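You operate a simulated robot arm through the tools that you are given. There is no shell and no other tool.

You run a simulated robot arm. Do the job below in one go: nothing can be reset, and whatever is moved stays where it is left.

TASK
Put things in order on the table top. At the end: the purple cloth is on the brown cork pot mat; the cream rice carton stands where the blue herb pot stood; the blue herb pot stands where the plant in a brown pot stood; the plant in a brown pot stands where the purple cloth stood; whatever was shut is shut again. Leave all else as you found it, and nothing knocked over.

Only the result counts: the job must be done as asked and must still hold three seconds after the hand-in. Knocking over, shifting, dropping, spilling or breaking anything else fails it. Flat cloth is picked up by pressing the open fingertips on it (5 to 10 N) and closing them slowly along it; thin cloth reads only 2 to 8 mm in the jaws.

THE ROBOT
A 6-joint arm with a two-finger gripper, fixed in place. Base frame: the origin is on the floor under the middle of its stand, x ahead of it, y to its left, z up. Units: m, rad, N and s.
With the tool pointing down near the work surface it reaches from about 0.32 to 0.68 m from the base axis. Its first joint turns from -1.152 to 1.152 rad. Payload 2.45 kg.
Tool frame: the origin (TCP) lies between the finger pads and is the grasp point; the fingertips stand 0.03 m ahead of it; z points along the fingers, y is the line along which they close. The gripper opens to 0.106 m; its body begins 0.079 m behind the TCP.
Orientation is that of the tool frame in the base frame, as a unit quaternion [w, x, y, z]. With the fingers straight down and closing along the base's y, the tool's x points along the base's -x, its y along +y and its z along -z.

THE INTERFACE
- The arm moves only by the tool play_rows. Its arguments are lists of equal length, an entry for each row: "fingers": the finger opening in m, from 0 to 0.106; "translation": the shift along the tool's x, y, z in m, a list of three; "dr": the turn, a rotation vector about the tool's x, y, z in rad, a list of three. In form: {"fingers": [fingers, ...], "translation": [[x, y, z], ...], "dr": [[rx, ry, rz], ...]}. A call has 1 to 20 rows; each row shifts and turns the commanded pose from where the row before left it, along the tool's axes as they then stand. A row lasts 0.2 s, in which the tool goes at most 0.05 m and 0.15 rad; a call with a longer step from one row to the next is refused whole, and so is a gripper value outside its range. Where a pose cannot be reached the arm comes as near as it can. A force on the tool above 40 N (or 10 N above the force at the start of the call, whichever is more), or a blocked arm, ends the call early, and 0.2 s more pass. The fingers move at their own pace (about 0.153 m/s each) and stop on an object; they squeeze with about 45 N. The grip force told is the motor's: it shows also when the fingers shut on nothing. Time passes only in rows, and 0.2 s behind the last, so rows that do not move let the fingers close. The reply holds the time, the measured pose of the TCP, the force on the tool along the base axes, the opening and the grip force, in the units named above and with some noise, with the torque about the TCP (base axes, N m) and any sound that the robot's microphone picked up.
- Cameras (640 x 400 px; columns grow to the right, rows downward): "scene" is fixed at [0.0553, 0.4268, 1.3817]; the picture's right is [-0.68, -0.73, 0.00], its down [-0.57, 0.53, -0.62] and it looks along [0.46, -0.42, -0.78] (base axes); focal length 329 px, centre (320, 200). "wrist" rides on the gripper at [0.076, -0.002, -0.106] in the tool frame; the picture's right is [0.02, 1.00, 0.00], its down [-0.78, 0.02, -0.62] and it looks along [-0.62, 0.01, 0.78] (tool axes); focal length 247 px, centre (320, 200). There is no depth. A picture from a camera that has moved, and an enlarged one, comes with that camera's place and axes in the base frame and with its lens.
- capture(camera): a new picture of that camera. No time passes.
- inspect(camera, box): a new picture of the part [left, top, right, bottom] of that camera's present view, enlarged. No time passes.
- hand_in(): hands the job in; it is judged then, once.

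Places have to be worked out from the pictures, the camera data and where the tool is seen. Open the gripper and draw the arm clear of the work before you hand the job in, unless the task says otherwise.

The tools are called after "Emit:" as name(argument=value, ...) on one line, values as JSON. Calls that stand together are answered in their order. play_rows: Moves the arm, as the interface text tells. Its arguments: {"type":"object","properties":{"fingers":{"type":"array","items":{"type":"number"}},"translation":{"type":"array","items":{"type":"array","items":{"type":"number"}}},"dr":{"type":"array","items":{"type":"array","items":{"type":"number"}}}},"required":["fingers","translation","dr"]} The other tools are called the same way: capture (camera) takes a picture; inspect (camera, box) takes an enlarged picture of a part of a camera's view; hand_in () hands the job in.

At the start:

```text
t: 0.0
eef_pos: [0.3009, 0.1124, 1.049]
orientation: [0.0, -0.001, 1.0, -0.001]
contact_force: [0.1, -1.1, -0.9]
wrist_torque: [0.01, 0.02, 0.02]
grip_width: 0.1058
grip_force: 0.1
```

scene: 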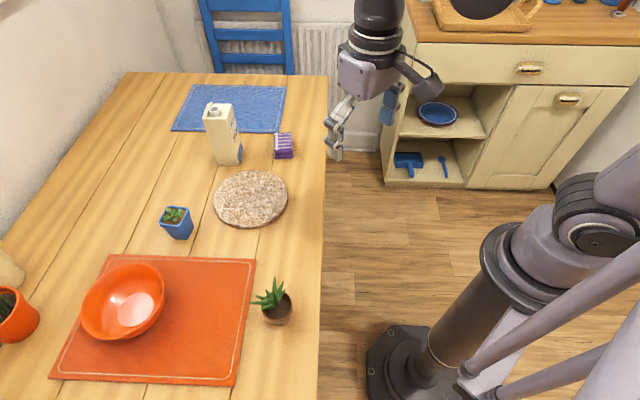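
wrist: 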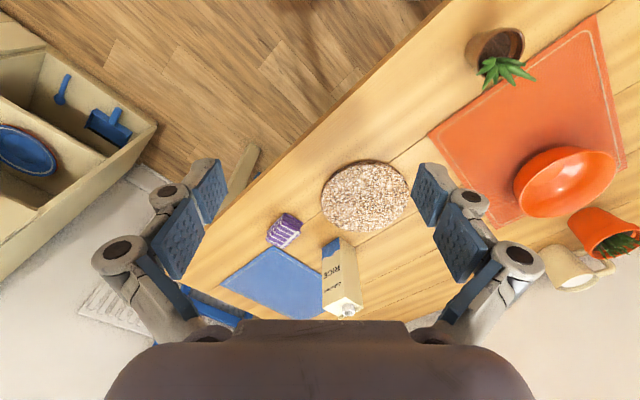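

The scene picture shows the cloth, carton, herb pot, brown plant and cork mat on a table top that I judge to be at about z 0.745. I'll look closer at each before moving anything.

Emit:
inspect(camera="scene", box=[170, 80, 330, 180])

Emit:
inspect(camera="scene", box=[140, 160, 300, 260])

Emit:
inspect(camera="scene", box=[200, 250, 340, 350])

Emit:
inspect(camera="wrist", box=[220, 150, 420, 330])

Emit:
inspect(camera="scene", box=[0, 230, 260, 400])

```text
4.00 times, centred on (250, 130) of scene
camera zoom: at [0.0553, 0.4268, 1.3817], right [-0.68, -0.73, 0.0], down [-0.57, 0.53, -0.62], along [0.46, -0.42, -0.78], focal length 1315 px, centre (600, 480)
```

zoom: 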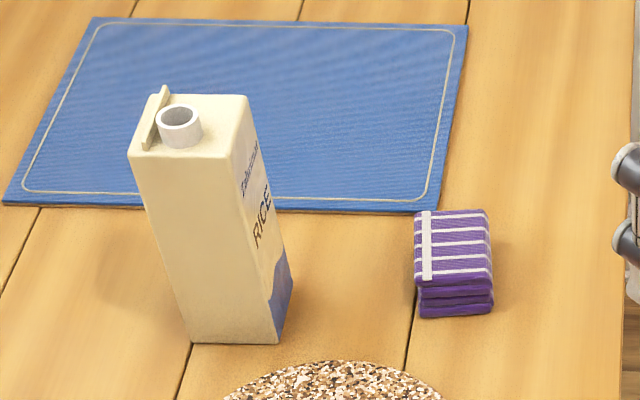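

```text
4.00 times, centred on (220, 210) of scene
camera zoom: at [0.0553, 0.4268, 1.3817], right [-0.68, -0.73, 0.0], down [-0.57, 0.53, -0.62], along [0.46, -0.42, -0.78], focal length 1315 px, centre (720, 160)
```

zoom: 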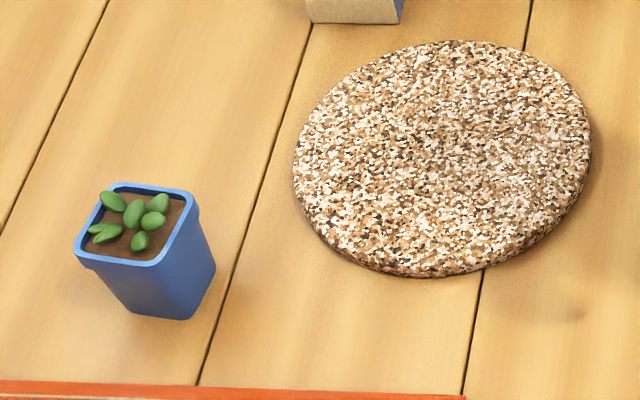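

```text
4.00 times, centred on (270, 300) of scene
camera zoom: at [0.0553, 0.4268, 1.3817], right [-0.68, -0.73, 0.0], down [-0.57, 0.53, -0.62], along [0.46, -0.42, -0.78], focal length 1315 px, centre (520, -200)
```

zoom: 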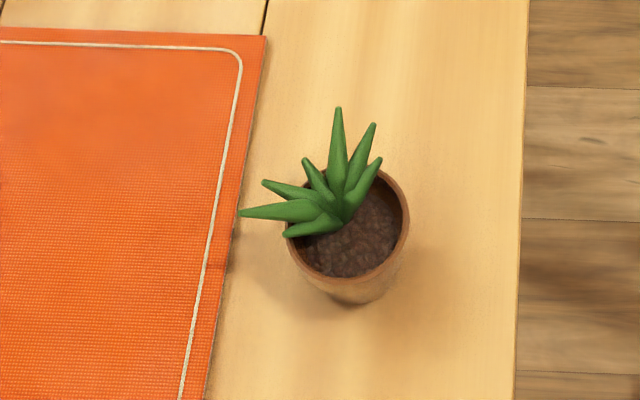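

```text
2.22 times, centred on (320, 240) of wrist
camera zoom: at [0.2258, 0.11, 1.1559], right [-0.02, 1.0, 0.0], down [0.78, 0.02, 0.62], along [0.62, 0.01, -0.78], focal length 549 px, centre (320, 111)
```

zoom: 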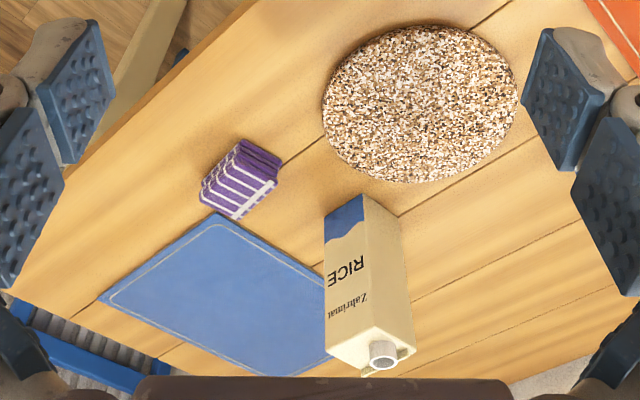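

```text
2.35 times, centred on (130, 315) of scene
camera zoom: at [0.0553, 0.4268, 1.3817], right [-0.68, -0.73, 0.0], down [-0.57, 0.53, -0.62], along [0.46, -0.42, -0.78], focal length 773 px, centre (767, -71)
```

zoom: 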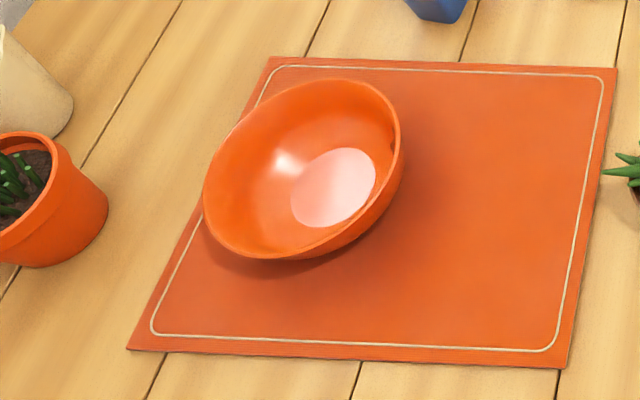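

The cloth looks like a small folded stack, about 5.5 x 6.5 cm, lying parallel to the table edge, which runs at about 45° in the base frame. I move above and towards the cloth while turning the tool about 43° to line up with it, so the next wrist picture gives a better position.

Emit:
play_rows(fingers=[0.106, 0.106, 0.106, 0.106, 0.106, 0.106], translation=[[-0.04, -0.002, 0.02], [-0.04, -0.002, 0.02], [-0.04, -0.002, 0.02], [-0.04, -0.002, 0.02], [-0.04, -0.002, 0.02], [0, 0, 0]], dr=[[0, 0, 0], [0, 0, 0], [0, 0, 0], [0, 0, 0], [0, 0, 0], [0, 0, 0]])

```text
t: 1.4
eef_pos: [0.5049, 0.1052, 0.9515]
orientation: [0.0, 0.0, 1.0, 0.0]
contact_force: [-0.4, 0.6, 0.2]
wrist_torque: [0.02, -0.02, 0.0]
grip_width: 0.1063
grip_force: 0.0
```

The tool sits at (0.505, 0.105, 0.9515), still pointing straight down. I take pictures from here to triangulate against the first wrist view.

Emit:
capture(camera="wrist")

Emit:
capture(camera="scene")

```text
taken
camera wrist: at [0.4293, 0.1033, 1.0579], right [-0.02, 1.0, 0.0], down [0.78, 0.02, 0.62], along [0.62, 0.01, -0.78], focal length 247 px, centre (320, 200)
```

wrist: 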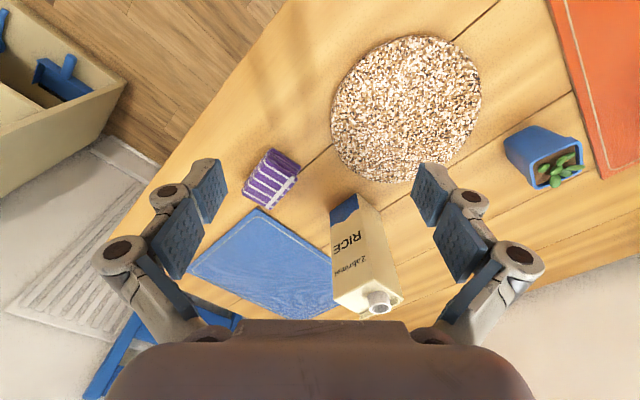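

```text
taken
```

scene: 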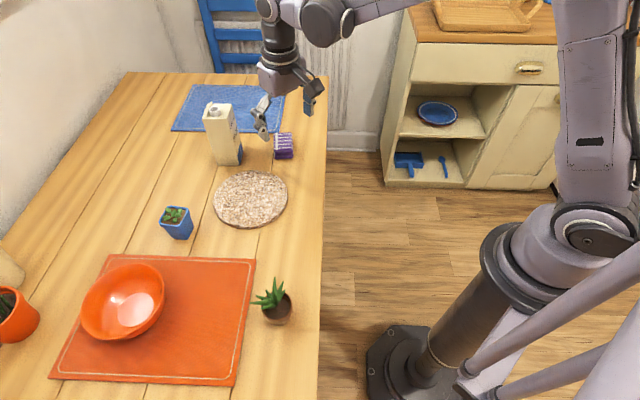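

The two wrist views agree on a place mat top at about z 0.72. I zoom in on the cloth, the carton and the herb pot from this pose.

Emit:
inspect(camera="wrist", box=[220, 130, 340, 220])

Emit:
inspect(camera="wrist", box=[300, 170, 460, 330])

Emit:
inspect(camera="wrist", box=[480, 90, 620, 210])

```text
4.44 times, centred on (280, 175) of wrist
camera zoom: at [0.4293, 0.1033, 1.0579], right [-0.02, 1.0, 0.0], down [0.78, 0.02, 0.62], along [0.62, 0.01, -0.78], focal length 1098 px, centre (498, 311)
```

zoom: 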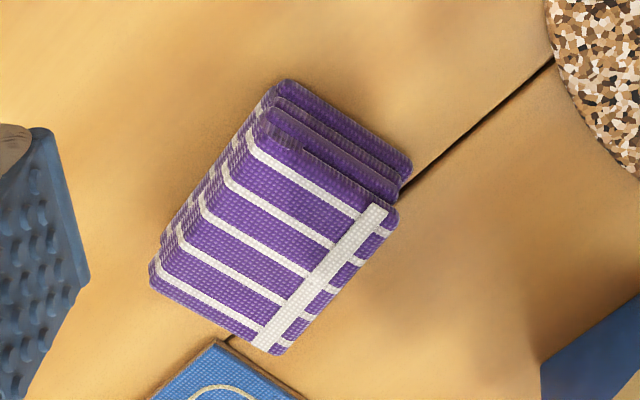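

```text
2.50 times, centred on (380, 250) of wrist
camera zoom: at [0.4293, 0.1033, 1.0579], right [-0.02, 1.0, 0.0], down [0.78, 0.02, 0.62], along [0.62, 0.01, -0.78], focal length 617 px, centre (170, 75)
```

zoom: 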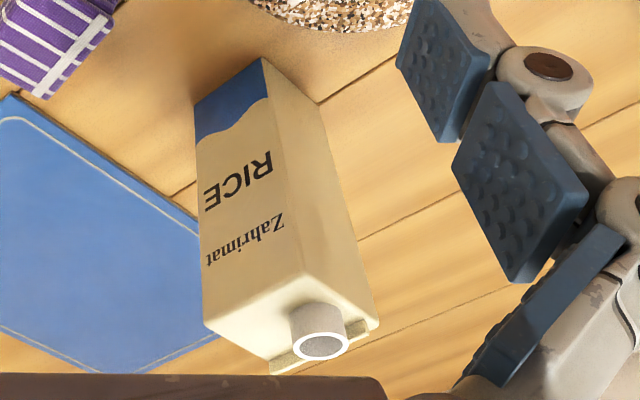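

```text
3.33 times, centred on (550, 150) of wrist
camera zoom: at [0.4293, 0.1033, 1.0579], right [-0.02, 1.0, 0.0], down [0.78, 0.02, 0.62], along [0.62, 0.01, -0.78], focal length 823 px, centre (-447, 367)
```

zoom: 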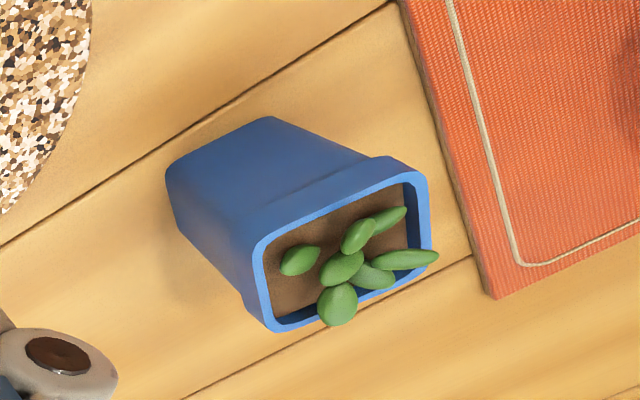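

The wrist and scene estimates differ by about a centimetre, so I zoom further into the scene view to get better pixel positions.

Emit:
inspect(camera="scene", box=[264, 125, 304, 165])

Emit:
inspect(camera="scene", box=[195, 95, 251, 171])

Emit:
inspect(camera="scene", box=[155, 200, 200, 245])

Emit:
inspect(camera="scene", box=[250, 270, 305, 330])

Emit:
inspect(camera="scene", box=[240, 60, 340, 160])

```text
10.00 times, centred on (284, 145) of scene
camera zoom: at [0.0554, 0.4268, 1.3817], right [-0.68, -0.73, 0.0], down [-0.57, 0.53, -0.62], along [0.46, -0.42, -0.78], focal length 3286 px, centre (680, 750)
```

zoom: 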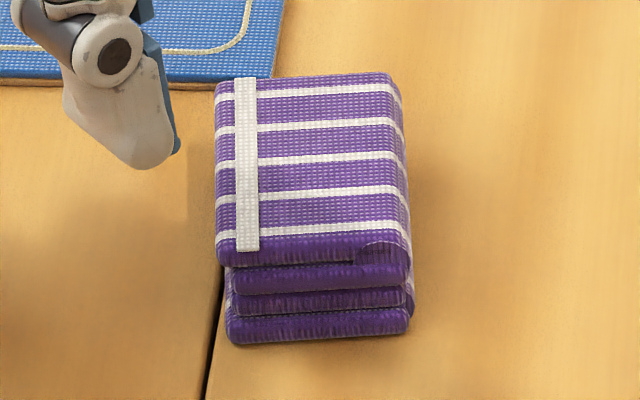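

```text
5.26 times, centred on (223, 133) of scene
camera zoom: at [0.0554, 0.4268, 1.3817], right [-0.68, -0.73, 0.0], down [-0.57, 0.53, -0.62], along [0.46, -0.42, -0.78], focal length 1730 px, centre (830, 553)
```

zoom: 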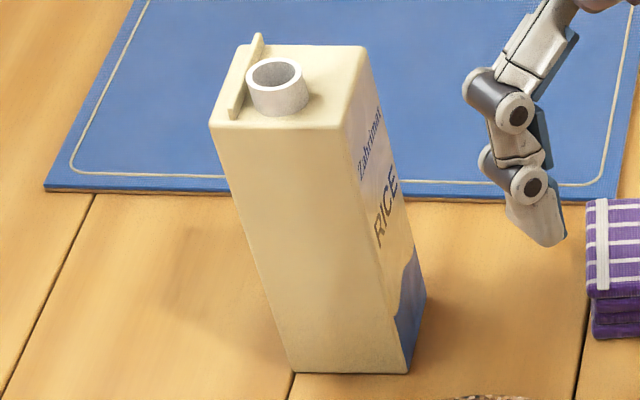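

```text
8.89 times, centred on (178, 222) of scene
camera zoom: at [0.0554, 0.4268, 1.3817], right [-0.68, -0.73, 0.0], down [-0.57, 0.53, -0.62], along [0.46, -0.42, -0.78], focal length 2921 px, centre (1587, 0)
```

zoom: 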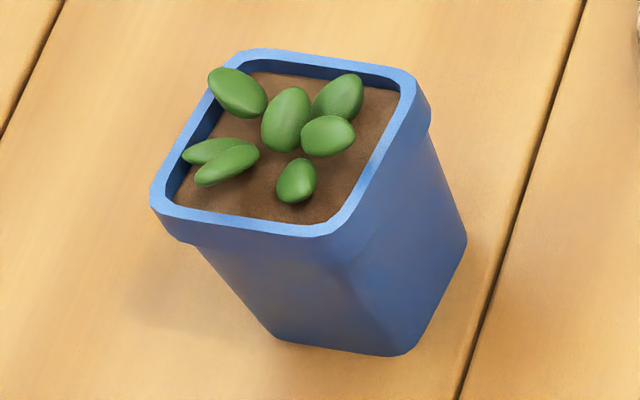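

```text
6.67 times, centred on (278, 300) of scene
camera zoom: at [0.0554, 0.4268, 1.3817], right [-0.68, -0.73, 0.0], down [-0.57, 0.53, -0.62], along [0.46, -0.42, -0.78], focal length 2191 px, centre (603, -467)
```

zoom: 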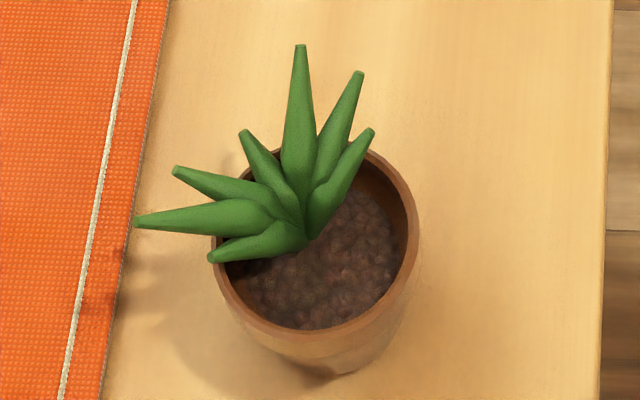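

```text
4.00 times, centred on (290, 110) of scene
camera zoom: at [0.0554, 0.4268, 1.3817], right [-0.68, -0.73, 0.0], down [-0.57, 0.53, -0.62], along [0.46, -0.42, -0.78], focal length 1315 px, centre (440, 560)
```

zoom: 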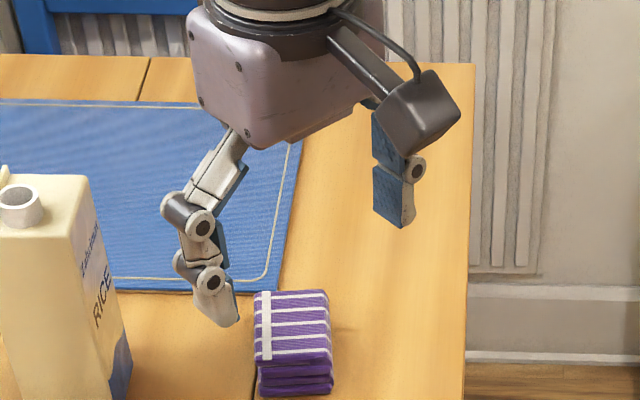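

Using the matched corners, the table top is at about z 0.76–0.77. The cloth centre is near (0.619, 0.042) with its top near z 0.79, and the carton is at about (0.684, 0.169) with its top near z 0.91. I move above the cloth, clear of the carton top, turn the tool about 40° and narrow the fingers to 0.08.

Emit:
play_rows(fingers=[0.08, 0.08, 0.08, 0.08, 0.08, 0.08, 0.08, 0.08, 0.08], translation=[[-0.038, -0.0213, -0.0067], [-0.038, -0.0213, -0.0067], [-0.038, -0.0213, -0.0067], [0, 0, 0], [0, 0, 0], [0, 0, 0], [0, 0, 0], [0, 0, 0], [0, 0, 0]], dr=[[0, 0, 0], [0, 0, 0], [0, 0, 0], [0, 0, 0.14], [0, 0, 0.14], [0, 0, 0.14], [0, 0, 0.14], [0, 0, 0.14], [0, 0, 0]])

Emit:
capture(camera="wrist")

```text
t: 3.4
eef_pos: [0.615, 0.0374, 0.969]
orientation: [0.0, 0.344, 0.939, 0.0]
contact_force: [0.5, -0.6, -0.2]
wrist_torque: [0.0, 0.02, -0.02]
grip_width: 0.0802
grip_force: 0.0
```

```text
taken
camera wrist: at [0.5567, 0.0856, 1.0763], right [0.63, 0.78, 0.0], down [0.61, -0.49, 0.62], along [0.48, -0.39, -0.78], focal length 247 px, centre (320, 200)
```

wrist: 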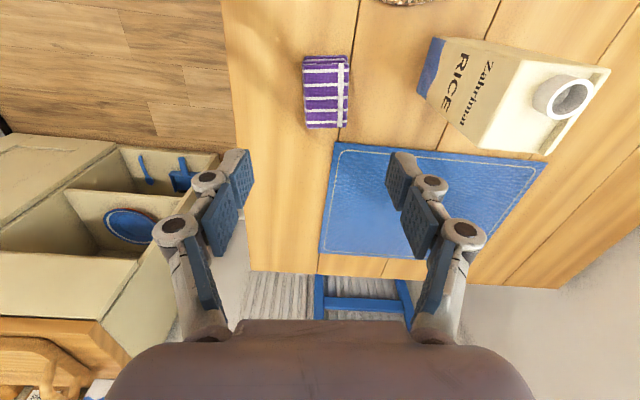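

The cloth sits almost square in the wrist view at this yaw. I zoom in on it and on the carton.

Emit:
inspect(camera="wrist", box=[280, 40, 380, 140])

Emit:
inspect(camera="wrist", box=[400, 20, 620, 170])

Emit:
inspect(camera="scene", box=[200, 60, 340, 180])

```text
4.00 times, centred on (330, 90) of wrist
camera zoom: at [0.5567, 0.0856, 1.0763], right [0.63, 0.78, 0.0], down [0.61, -0.49, 0.62], along [0.48, -0.39, -0.78], focal length 988 px, centre (280, 640)
```

zoom: 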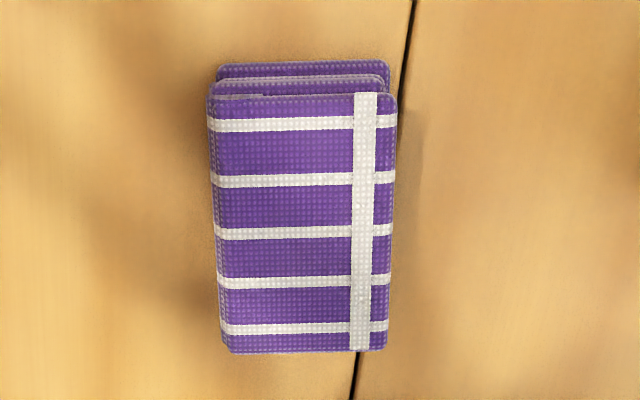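

```text
2.67 times, centred on (510, 95) of wrist
camera zoom: at [0.5567, 0.0856, 1.0763], right [0.63, 0.78, 0.0], down [0.61, -0.49, 0.62], along [0.48, -0.39, -0.78], focal length 659 px, centre (-187, 480)
```

zoom: 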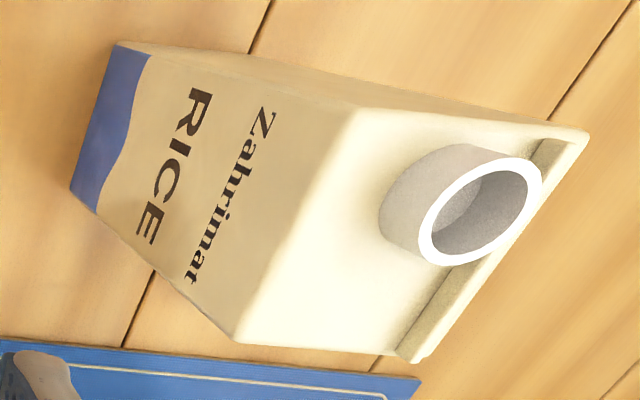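

```text
3.33 times, centred on (270, 120) of scene
camera zoom: at [0.0553, 0.4268, 1.3817], right [-0.68, -0.73, 0.0], down [-0.57, 0.53, -0.62], along [0.46, -0.42, -0.78], focal length 1096 px, centre (487, 467)
```

zoom: 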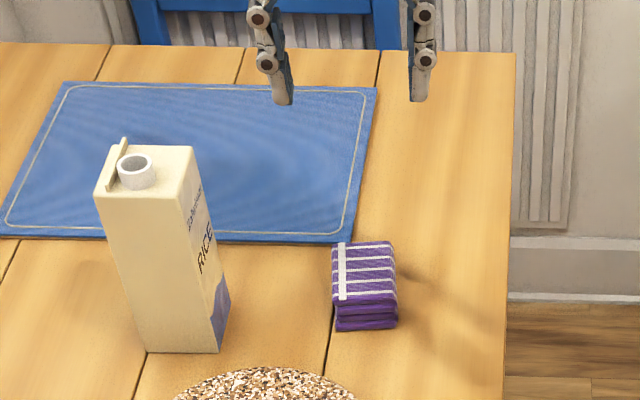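

The cloth is 0.048 x 0.067 m, centred near (0.626, 0.039) at yaw -38.8°, with its top near z 0.783. I align over it and go down until the fingertips are just above the top of the stack.

Emit:
play_rows(fingers=[0.08, 0.08, 0.08, 0.08, 0.08, 0.08, 0.08], translation=[[-0.0074, 0.0083, 0], [0, 0, 0.03], [0, 0, 0.03], [0, 0, 0.03], [0, 0, 0.03], [0, 0, 0.02], [0, 0, 0]], dr=[[0, 0, -0.024], [0, 0, 0], [0, 0, 0], [0, 0, 0], [0, 0, 0], [0, 0, 0], [0, 0, 0]])

Emit:
capture(camera="wrist")

Emit:
inspect(camera="scene", box=[190, 60, 350, 180])

```text
t: 5.0
eef_pos: [0.6265, 0.0394, 0.8291]
orientation: [-0.001, 0.331, 0.944, 0.0]
contact_force: [0.4, -0.5, 0.2]
wrist_torque: [-0.01, 0.01, 0.01]
grip_width: 0.0799
grip_force: 0.1
```

```text
taken
camera wrist: at [0.567, 0.0859, 0.9359], right [0.61, 0.79, 0.0], down [0.62, -0.48, 0.62], along [0.49, -0.38, -0.78], focal length 247 px, centre (320, 200)
```

wrist: 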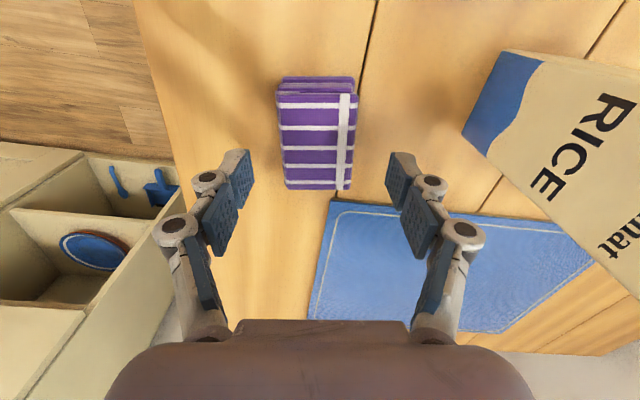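

```text
3.33 times, centred on (270, 120) of scene
camera zoom: at [0.0553, 0.4268, 1.3817], right [-0.68, -0.73, 0.0], down [-0.57, 0.53, -0.62], along [0.46, -0.42, -0.78], focal length 1096 px, centre (487, 467)
```

zoom: 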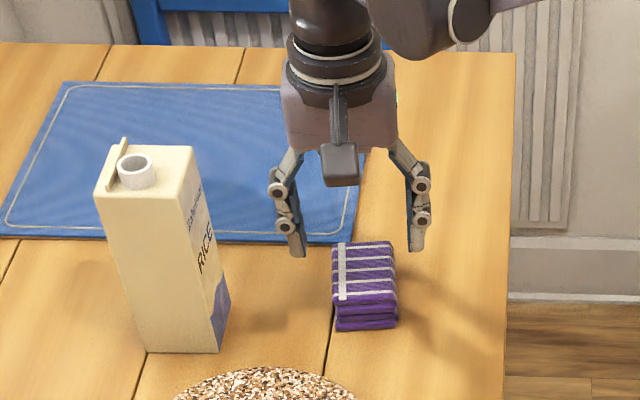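

The cloth is centred between the fingers, and the carton is well clear of the right finger. I shift 5 mm and descend to a fingertip height of about 0.77, then go on in small steps.

Emit:
play_rows(fingers=[0.08, 0.08, 0.08, 0.08], translation=[[0.005, 0, 0.01], [0, 0, 0.01], [0, 0, 0.008], [0, 0, 0]], dr=[[0, 0, 0], [0, 0, 0], [0, 0, 0], [0, 0, 0]])

```text
t: 6.0
eef_pos: [0.6227, 0.0427, 0.8011]
orientation: [0.0, 0.331, 0.944, 0.0]
contact_force: [-0.9, -0.6, 0.1]
wrist_torque: [0.05, 0.03, 0.01]
grip_width: 0.0798
grip_force: 0.0
```

Tip height is about 0.771 and there is no contact yet. I step down 3 mm at a time to find the table.

Emit:
play_rows(fingers=[0.08, 0.08, 0.08], translation=[[0, 0, 0.003], [0, 0, 0.003], [0, 0, 0]], dr=[[0, 0, 0], [0, 0, 0], [0, 0, 0]])

Emit:
inspect(camera="scene", box=[240, 90, 330, 180])

Emit:
inspect(camera="wrist", box=[220, 100, 420, 220])

```text
t: 6.8
eef_pos: [0.6221, 0.0422, 0.794]
orientation: [0.0, 0.332, 0.943, 0.0]
contact_force: [0.4, -0.4, -0.9]
wrist_torque: [-0.02, 0.04, 0.0]
grip_width: 0.0799
grip_force: 0.0
```

```text
4.44 times, centred on (285, 135) of scene
camera zoom: at [0.0553, 0.4268, 1.3817], right [-0.68, -0.73, 0.0], down [-0.57, 0.53, -0.62], along [0.46, -0.42, -0.78], focal length 1461 px, centre (476, 489)
```

zoom: 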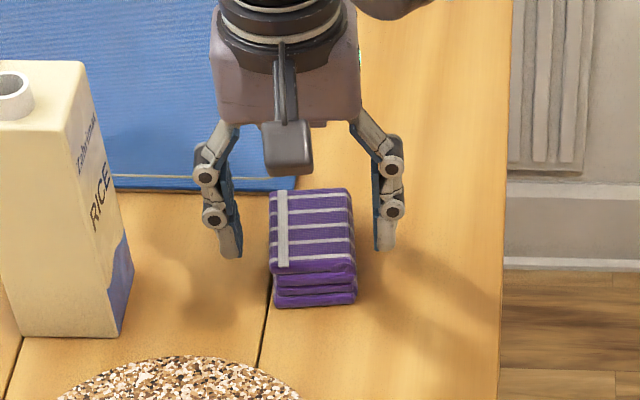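

```text
3.20 times, centred on (320, 160) of wrist
camera zoom: at [0.5628, 0.0892, 0.9026], right [0.61, 0.79, 0.0], down [0.62, -0.48, 0.62], along [0.49, -0.38, -0.78], focal length 790 px, centre (320, 328)
```

zoom: 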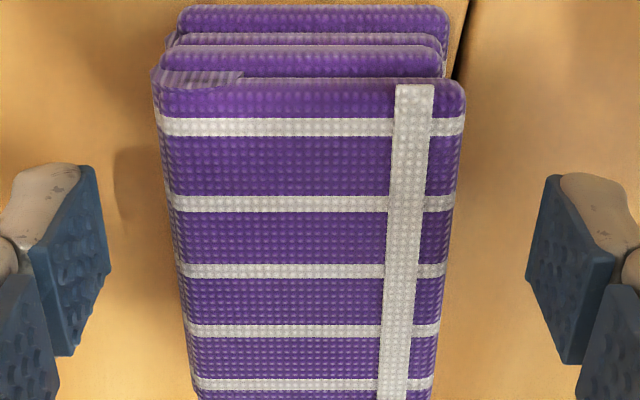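

Both fingers are beside the stack and still off the table. I keep stepping down to find the surface.

Emit:
play_rows(fingers=[0.08, 0.08, 0.08], translation=[[0, 0, 0.003], [0, 0, 0.003], [0, 0, 0]], dr=[[0, 0, 0], [0, 0, 0], [0, 0, 0]])

```text
t: 7.6
eef_pos: [0.6212, 0.043, 0.7888]
orientation: [0.0, 0.331, 0.944, 0.001]
contact_force: [0.5, 0.4, -0.4]
wrist_torque: [0.0, -0.03, 0.02]
grip_width: 0.0799
grip_force: 0.1
```

Still free at tip height 0.759. I take two more 3 mm steps.

Emit:
play_rows(fingers=[0.08, 0.08, 0.08], translation=[[0, 0, 0.003], [0, 0, 0.003], [0, 0, 0]], dr=[[0, 0, 0], [0, 0, 0], [0, 0, 0]])

```text
t: 8.4
eef_pos: [0.6215, 0.0429, 0.7842]
orientation: [0.0, 0.331, 0.944, 0.0]
contact_force: [0.0, 0.4, 0.7]
wrist_torque: [0.02, 0.02, 0.01]
grip_width: 0.0801
grip_force: 0.3
```

There is no firm contact at tip height of about 0.754. I step down once more.

Emit:
play_rows(fingers=[0.08, 0.08, 0.08], translation=[[0, 0, 0.002], [0, 0, 0.002], [0, 0, 0]], dr=[[0, 0, 0], [0, 0, 0], [0, 0, 0]])

Emit:
inspect(camera="scene", box=[240, 90, 330, 180])

```text
t: 9.2
eef_pos: [0.6238, 0.0447, 0.7793]
orientation: [0.001, 0.331, 0.944, 0.0]
contact_force: [0.8, -1.1, 0.0]
wrist_torque: [0.0, 0.02, -0.01]
grip_width: 0.08
grip_force: 0.0
```

```text
4.44 times, centred on (285, 135) of scene
camera zoom: at [0.0553, 0.4268, 1.3817], right [-0.68, -0.73, 0.0], down [-0.57, 0.53, -0.62], along [0.46, -0.42, -0.78], focal length 1461 px, centre (476, 489)
```

zoom: 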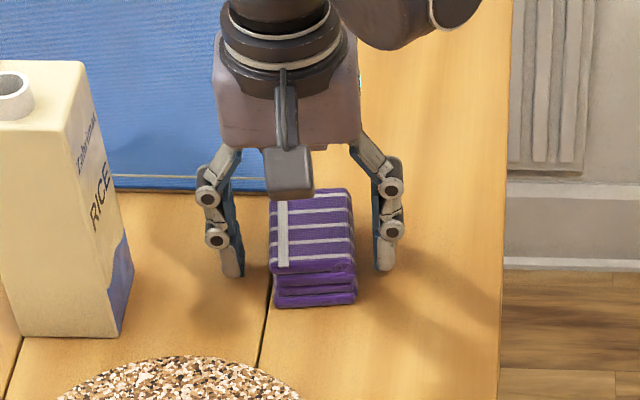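

Tip height reads about 0.749 with no force yet. I keep stepping 2 mm at a time.

Emit:
play_rows(fingers=[0.08, 0.08, 0.08], translation=[[0, 0, 0.002], [0, 0, 0.002], [0, 0, 0]], dr=[[0, 0, 0], [0, 0, 0], [0, 0, 0]])

```text
t: 10.0
eef_pos: [0.6227, 0.0431, 0.7742]
orientation: [0.0, 0.332, 0.943, 0.0]
contact_force: [0.9, -1.5, 0.3]
wrist_torque: [0.0, -0.02, -0.02]
grip_width: 0.08
grip_force: 0.0
```

Still free at tip height 0.744. I continue with the same small steps.

Emit:
play_rows(fingers=[0.08, 0.08, 0.08], translation=[[0, 0, 0.002], [0, 0, 0.002], [0, 0, 0]], dr=[[0, 0, 0], [0, 0, 0], [0, 0, 0]])

```text
t: 10.8
eef_pos: [0.624, 0.0426, 0.7719]
orientation: [0.0, 0.331, 0.944, 0.001]
contact_force: [-0.8, 0.7, 15.6]
wrist_torque: [-0.04, 0.05, 0.02]
grip_width: 0.0829
grip_force: 9.9
```

The fingertips touched the table (15.6 N) at TCP z 0.772, so the table top is at about z 0.742. I rise 4 mm and close slowly on the stack.

Emit:
play_rows(fingers=[0.08, 0.075, 0.065, 0.055, 0.045, 0.035, 0.03, 0.03, 0.03], translation=[[0, 0, -0.004], [0, 0, 0], [0, 0, 0], [0, 0, 0], [0, 0, 0], [0, 0, 0], [0, 0, 0], [0, 0, 0], [0, 0, 0]], dr=[[0, 0, 0], [0, 0, 0], [0, 0, 0], [0, 0, 0], [0, 0, 0], [0, 0, 0], [0, 0, 0], [0, 0, 0], [0, 0, 0]])

Emit:
capture(camera="wrist")

Emit:
inspect(camera="scene", box=[240, 90, 330, 180])

```text
t: 11.9
eef_pos: [0.6236, 0.0416, 0.7777]
orientation: [0.0, 0.332, 0.943, 0.0]
contact_force: [-1.3, 0.0, 13.0]
wrist_torque: [-0.03, -0.04, 0.05]
grip_width: 0.053
grip_force: 45.0
stopped in row 5: the force on the tool passed its limit at 49 N (the readings are from after the stop); the commanded pose is now the measured one
```

```text
taken
camera wrist: at [0.5639, 0.0884, 0.8851], right [0.61, 0.79, 0.0], down [0.62, -0.48, 0.62], along [0.49, -0.38, -0.78], focal length 247 px, centre (320, 200)
```

wrist: 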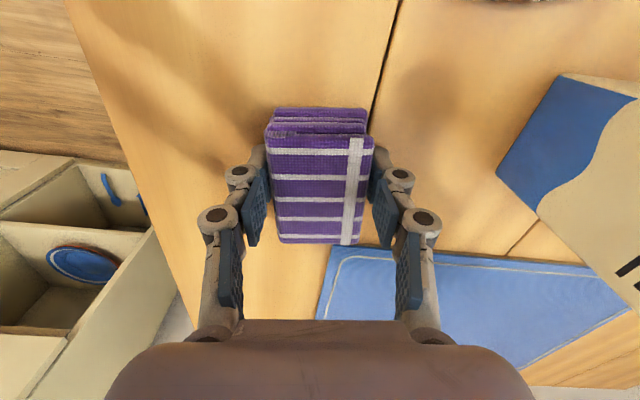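

```text
4.44 times, centred on (285, 135) of scene
camera zoom: at [0.055, 0.4268, 1.3817], right [-0.68, -0.73, 0.0], down [-0.57, 0.53, -0.62], along [0.46, -0.42, -0.78], focal length 1461 px, centre (476, 489)
```

zoom: 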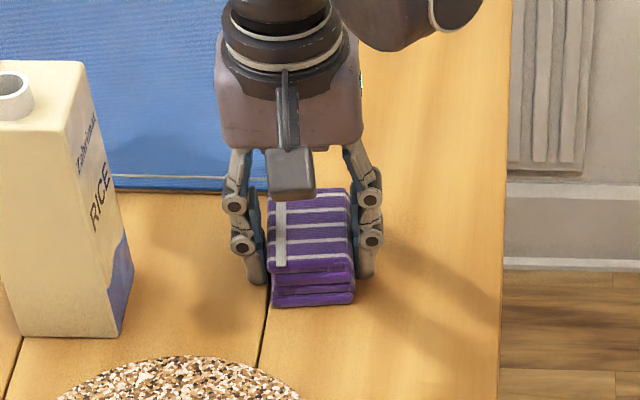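

Closing the fingers swings the tips down a bit, and they pressed on the table. The grip is already on the stack at 0.053 m with 45 N. I raise a few millimetres while keeping the grip, then check.

Emit:
play_rows(fingers=[0.045, 0.04, 0.04, 0.04], translation=[[0, 0, -0.004], [0, 0, -0.004], [0, 0, 0], [0, 0, 0]], dr=[[0, 0, 0], [0, 0, 0], [0, 0, 0], [0, 0, 0]])

Emit:
inspect(camera="scene", box=[240, 90, 330, 180])

```text
t: 12.9
eef_pos: [0.6225, 0.0432, 0.7844]
orientation: [0.0, 0.332, 0.943, 0.0]
contact_force: [-0.1, 0.3, -0.4]
wrist_torque: [-0.02, 0.01, 0.0]
grip_width: 0.0527
grip_force: 44.6
```

```text
4.44 times, centred on (285, 135) of scene
camera zoom: at [0.0553, 0.4268, 1.3817], right [-0.68, -0.73, 0.0], down [-0.57, 0.53, -0.62], along [0.46, -0.42, -0.78], focal length 1461 px, centre (476, 489)
```

zoom: 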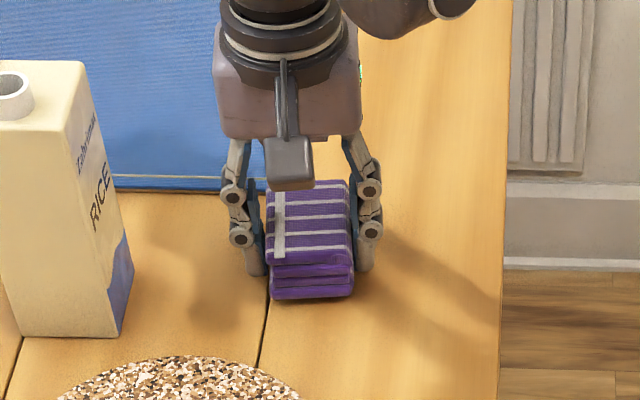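

The cloth comes up with the gripper. I refine the cork mat centre to about (0.542, 0.206) with its top near z 0.755. I lift well above the carton's height and carry the cloth over the mat.

Emit:
play_rows(fingers=[0.04, 0.04, 0.04, 0.04, 0.04, 0.04, 0.04, 0.04, 0.04, 0.04, 0.04], translation=[[0, 0, -0.03], [0, 0, -0.04], [0, 0, -0.045], [0, 0, -0.045], [0, 0, -0.04], [0.0337, 0.0154, 0], [0.0337, 0.0154, 0], [0.0337, 0.0154, 0], [0.0337, 0.0154, 0], [0.0337, 0.0154, 0], [0, 0, 0]], dr=[[0, 0, 0], [0, 0, 0], [0, 0, 0], [0, 0, 0], [0, 0, 0], [0, 0, 0], [0, 0, 0], [0, 0, 0], [0, 0, 0], [0, 0, 0], [0, 0, 0]])

Emit:
capture(camera="scene")

Emit:
capture(camera="wrist")

```text
t: 15.3
eef_pos: [0.5417, 0.2086, 0.9882]
orientation: [0.0, 0.332, 0.943, 0.0]
contact_force: [-0.1, 0.1, 0.0]
wrist_torque: [-0.02, -0.01, 0.0]
grip_width: 0.0525
grip_force: 45.2
```

```text
taken
```

scene: 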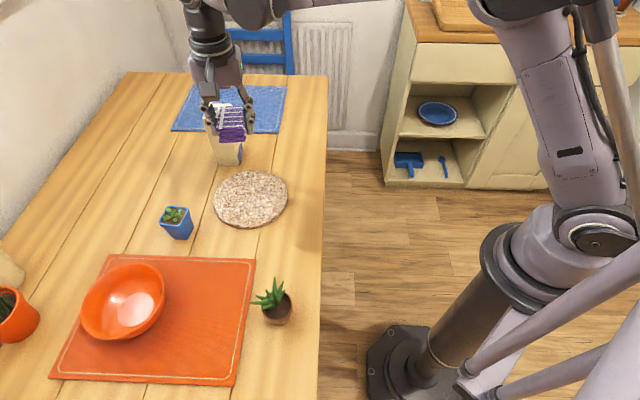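

```text
taken
camera wrist: at [0.4824, 0.2541, 1.0949], right [0.61, 0.79, 0.0], down [0.62, -0.48, 0.62], along [0.49, -0.38, -0.78], focal length 247 px, centre (320, 200)
```

wrist: 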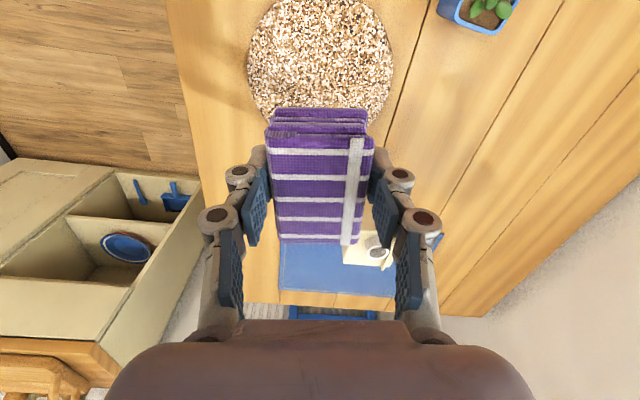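

The cloth hangs above the cork mat and the mat is centred laterally in the wrist view. I descend to about 3 cm above it.

Emit:
play_rows(fingers=[0.04, 0.04, 0.04, 0.04, 0.04, 0.04], translation=[[0, 0, 0.04], [0, 0, 0.04], [0, 0, 0.04], [0, 0, 0.035], [0, 0, 0.015], [0, 0, 0]], dr=[[0, 0, 0], [0, 0, 0], [0, 0, 0], [0, 0, 0], [0, 0, 0], [0, 0, 0]])

Emit:
inspect(camera="scene", box=[190, 130, 310, 240])

Emit:
capture(camera="wrist")

```text
t: 16.7
eef_pos: [0.5417, 0.2089, 0.8142]
orientation: [0.001, 0.331, 0.944, 0.001]
contact_force: [0.3, -0.8, -0.6]
wrist_torque: [0.02, -0.04, 0.01]
grip_width: 0.0527
grip_force: 44.8
```

```text
3.64 times, centred on (250, 185) of scene
camera zoom: at [0.0553, 0.4268, 1.3817], right [-0.68, -0.73, 0.0], down [-0.57, 0.53, -0.62], along [0.46, -0.42, -0.78], focal length 1195 px, centre (574, 254)
```

zoom: 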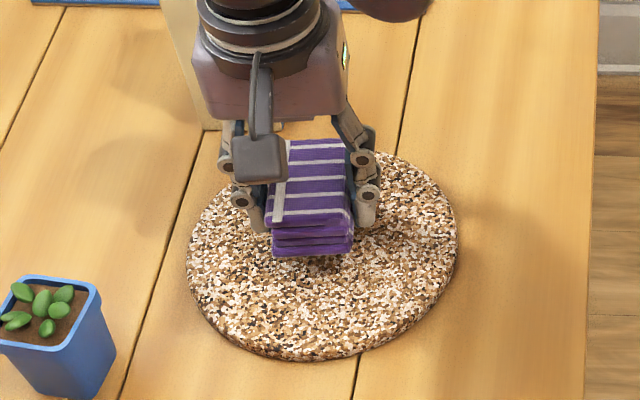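

```text
taken
camera wrist: at [0.4811, 0.2556, 0.9222], right [0.61, 0.79, 0.0], down [0.62, -0.48, 0.62], along [0.49, -0.38, -0.78], focal length 247 px, centre (320, 200)
```

wrist: 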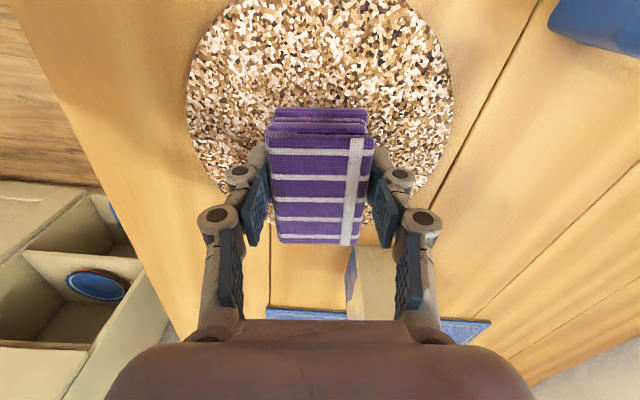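

The cloth is over the middle of the mat. I lower it gently until contact.

Emit:
play_rows(fingers=[0.04, 0.04, 0.04, 0.04], translation=[[0, 0, 0.008], [0, 0, 0.006], [0, 0, 0.004], [0, 0, 0]], dr=[[0, 0, 0], [0, 0, 0], [0, 0, 0], [0, 0, 0]])

Emit:
inspect(camera="scene", box=[210, 150, 290, 220])

```text
t: 17.7
eef_pos: [0.5404, 0.2085, 0.7962]
orientation: [0.0, 0.331, 0.944, 0.0]
contact_force: [0.3, -0.3, -0.5]
wrist_torque: [0.01, -0.02, -0.02]
grip_width: 0.0524
grip_force: 45.2
```

```text
5.71 times, centred on (250, 185) of scene
camera zoom: at [0.0553, 0.4268, 1.3817], right [-0.68, -0.73, 0.0], down [-0.57, 0.53, -0.62], along [0.46, -0.42, -0.78], focal length 1878 px, centre (720, 286)
```

zoom: 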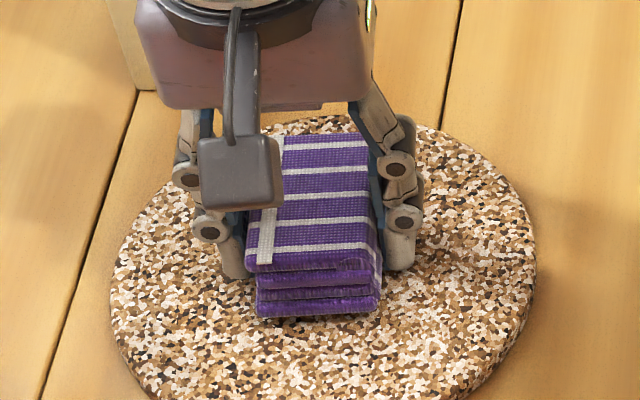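

No contact yet at 0.796, so I keep lowering in 2 mm steps.

Emit:
play_rows(fingers=[0.04, 0.04, 0.04, 0.04], translation=[[0, 0, 0.002], [0, 0, 0.002], [0, 0, 0.002], [0, 0, 0]], dr=[[0, 0, 0], [0, 0, 0], [0, 0, 0], [0, 0, 0]])

```text
t: 18.7
eef_pos: [0.5403, 0.2072, 0.7928]
orientation: [0.0, 0.331, 0.943, 0.0]
contact_force: [-0.1, -1.4, -0.4]
wrist_torque: [0.01, 0.0, 0.01]
grip_width: 0.0526
grip_force: 44.8
```

Emit:
play_rows(fingers=[0.04, 0.04, 0.04], translation=[[0, 0, 0.002], [0, 0, 0.0015], [0, 0, 0]], dr=[[0, 0, 0], [0, 0, 0], [0, 0, 0]])

```text
t: 19.5
eef_pos: [0.5402, 0.208, 0.7896]
orientation: [0.0, 0.332, 0.943, 0.0]
contact_force: [-3.2, -0.6, 9.9]
wrist_torque: [0.09, -0.08, 0.0]
grip_width: 0.0526
grip_force: 45.1
stopped in row 3: the force on the tool passed its limit at 42 N (the readings are from after the stop); the commanded pose is now the measured one
```

Contact with the mat (42 N peak, now 10 N) at TCP z 0.7896. I rise a hair to ease the load and open the fingers slowly.

Emit:
play_rows(fingers=[0.05, 0.055, 0.06, 0.066, 0.072, 0.078, 0.08], translation=[[0, 0, -0.001], [0, 0, 0], [0, 0, 0], [0, 0, 0], [0, 0, 0], [0, 0, 0], [0, 0, 0]], dr=[[0, 0, 0], [0, 0, 0], [0, 0, 0], [0, 0, 0], [0, 0, 0], [0, 0, 0], [0, 0, 0]])

Emit:
inspect(camera="scene", box=[210, 150, 290, 220])

Emit:
capture(camera="wrist")

```text
t: 21.1
eef_pos: [0.5393, 0.2075, 0.7898]
orientation: [0.0, 0.333, 0.943, 0.0]
contact_force: [0.0, -0.3, -0.7]
wrist_torque: [-0.01, 0.0, 0.03]
grip_width: 0.0799
grip_force: 0.1
```

```text
5.71 times, centred on (250, 185) of scene
camera zoom: at [0.0553, 0.4268, 1.3817], right [-0.68, -0.73, 0.0], down [-0.57, 0.53, -0.62], along [0.46, -0.42, -0.78], focal length 1878 px, centre (720, 286)
```

zoom: 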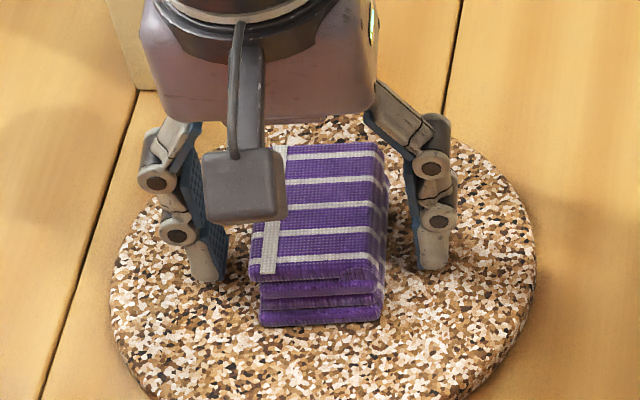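

```text
taken
camera wrist: at [0.4809, 0.2545, 0.8969], right [0.61, 0.79, 0.0], down [0.62, -0.48, 0.62], along [0.49, -0.38, -0.78], focal length 247 px, centre (320, 200)
```

wrist: 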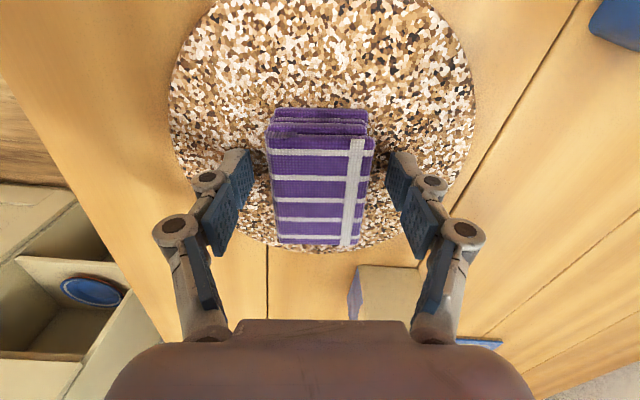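

The cloth has been released and stands on the mat. I lift straight up and look.

Emit:
play_rows(fingers=[0.085, 0.085, 0.085, 0.085, 0.085, 0.085], translation=[[0, 0, -0.02], [0, 0, -0.04], [0, 0, -0.045], [0, 0, -0.045], [0, 0, -0.045], [0, 0, 0]], dr=[[0, 0, 0], [0, 0, 0], [0, 0, 0], [0, 0, 0], [0, 0, 0], [0, 0, 0]])

Emit:
capture(camera="scene")

Emit:
capture(camera="wrist")

```text
t: 22.5
eef_pos: [0.5397, 0.21, 0.9858]
orientation: [0.0, 0.332, 0.943, -0.001]
contact_force: [0.3, 1.3, -0.1]
wrist_torque: [0.01, -0.04, 0.0]
grip_width: 0.0851
grip_force: 0.1
```

```text
taken
```

scene: 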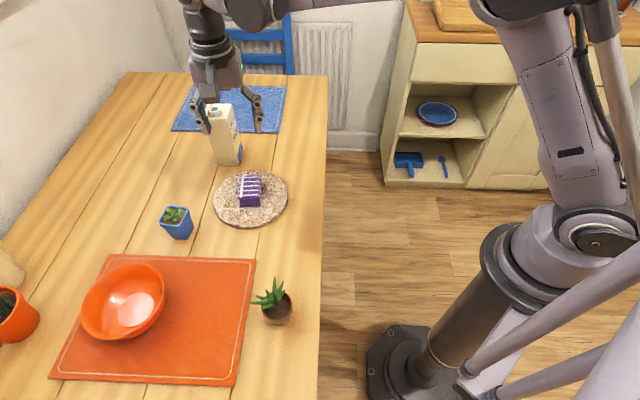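

```text
taken
camera wrist: at [0.4801, 0.2557, 1.0935], right [0.61, 0.79, 0.0], down [0.62, -0.48, 0.62], along [0.49, -0.38, -0.78], focal length 247 px, centre (320, 200)
```

wrist: 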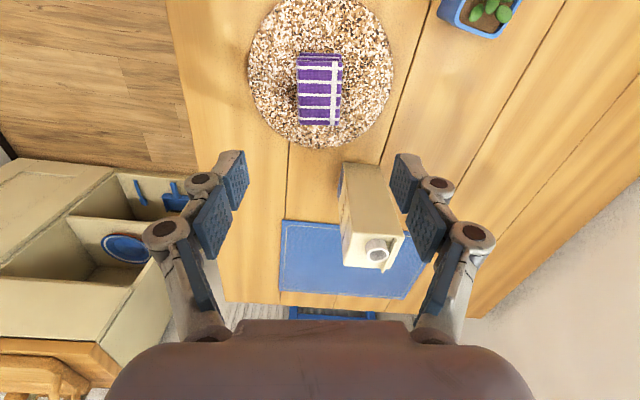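

The cloth lies well inside the cork mat. Next is the brown-potted plant, near (0.264, 0.339) with its rim at about z 0.81; I move above it for a look.

Emit:
play_rows(fingers=[0.106, 0.106, 0.106, 0.106, 0.106, 0.106, 0.106, 0.106], translation=[[0.0422, -0.0105, 0.001], [0.0422, -0.0105, 0.001], [0.0422, -0.0105, 0.001], [0.0422, -0.0105, 0.001], [0.0422, -0.0105, 0.001], [0.0422, -0.0105, 0.001], [0.0422, -0.0105, 0.001], [0, 0, 0]], dr=[[0, 0, 0], [0, 0, 0], [0, 0, 0], [0, 0, 0], [0, 0, 0], [0, 0, 0], [0, 0, 0], [0, 0, 0]])

Emit:
capture(camera="wrist")

Emit:
capture(camera="scene")

```text
t: 24.3
eef_pos: [0.2634, 0.3318, 0.9764]
orientation: [-0.001, 0.332, 0.943, 0.0]
contact_force: [0.0, -0.3, -0.1]
wrist_torque: [0.02, 0.02, -0.03]
grip_width: 0.106
grip_force: 0.2
```

```text
taken
camera wrist: at [0.2041, 0.3787, 1.0841], right [0.61, 0.79, 0.0], down [0.62, -0.48, 0.62], along [0.49, -0.38, -0.78], focal length 247 px, centre (320, 200)
```

wrist: 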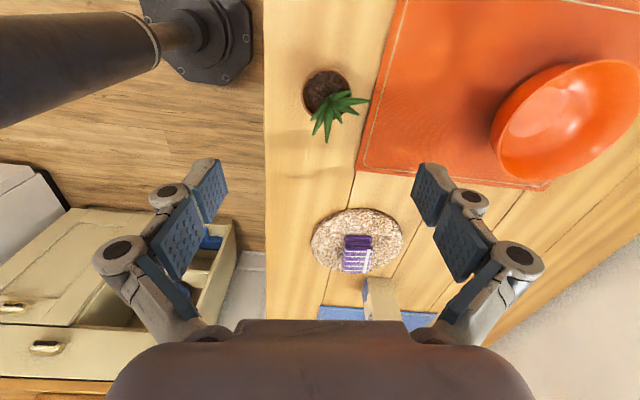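

```text
taken
```

scene: 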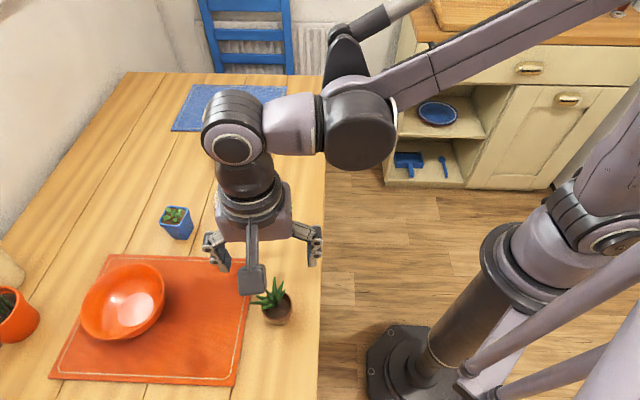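

Emit:
inspect(camera="wrist", box=[270, 50, 400, 160])

Emit:
inspect(camera="scene", box=[240, 260, 310, 335])

```text
3.64 times, centred on (335, 105) of wrist
camera zoom: at [0.2041, 0.3787, 1.0841], right [0.61, 0.79, 0.0], down [0.62, -0.48, 0.62], along [0.49, -0.38, -0.78], focal length 898 px, centre (266, 546)
```

zoom: 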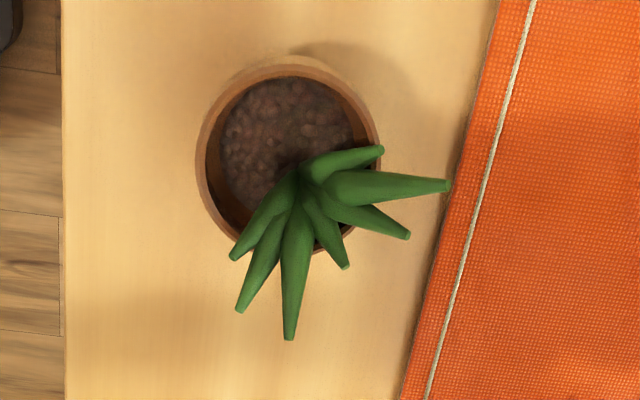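

```text
5.33 times, centred on (275, 298) of scene
camera zoom: at [0.0553, 0.4269, 1.3817], right [-0.68, -0.73, 0.0], down [-0.57, 0.53, -0.62], along [0.46, -0.42, -0.78], focal length 1753 px, centre (560, -320)
```

zoom: 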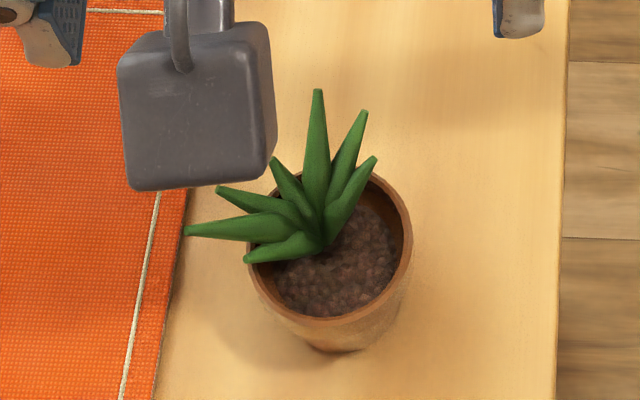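

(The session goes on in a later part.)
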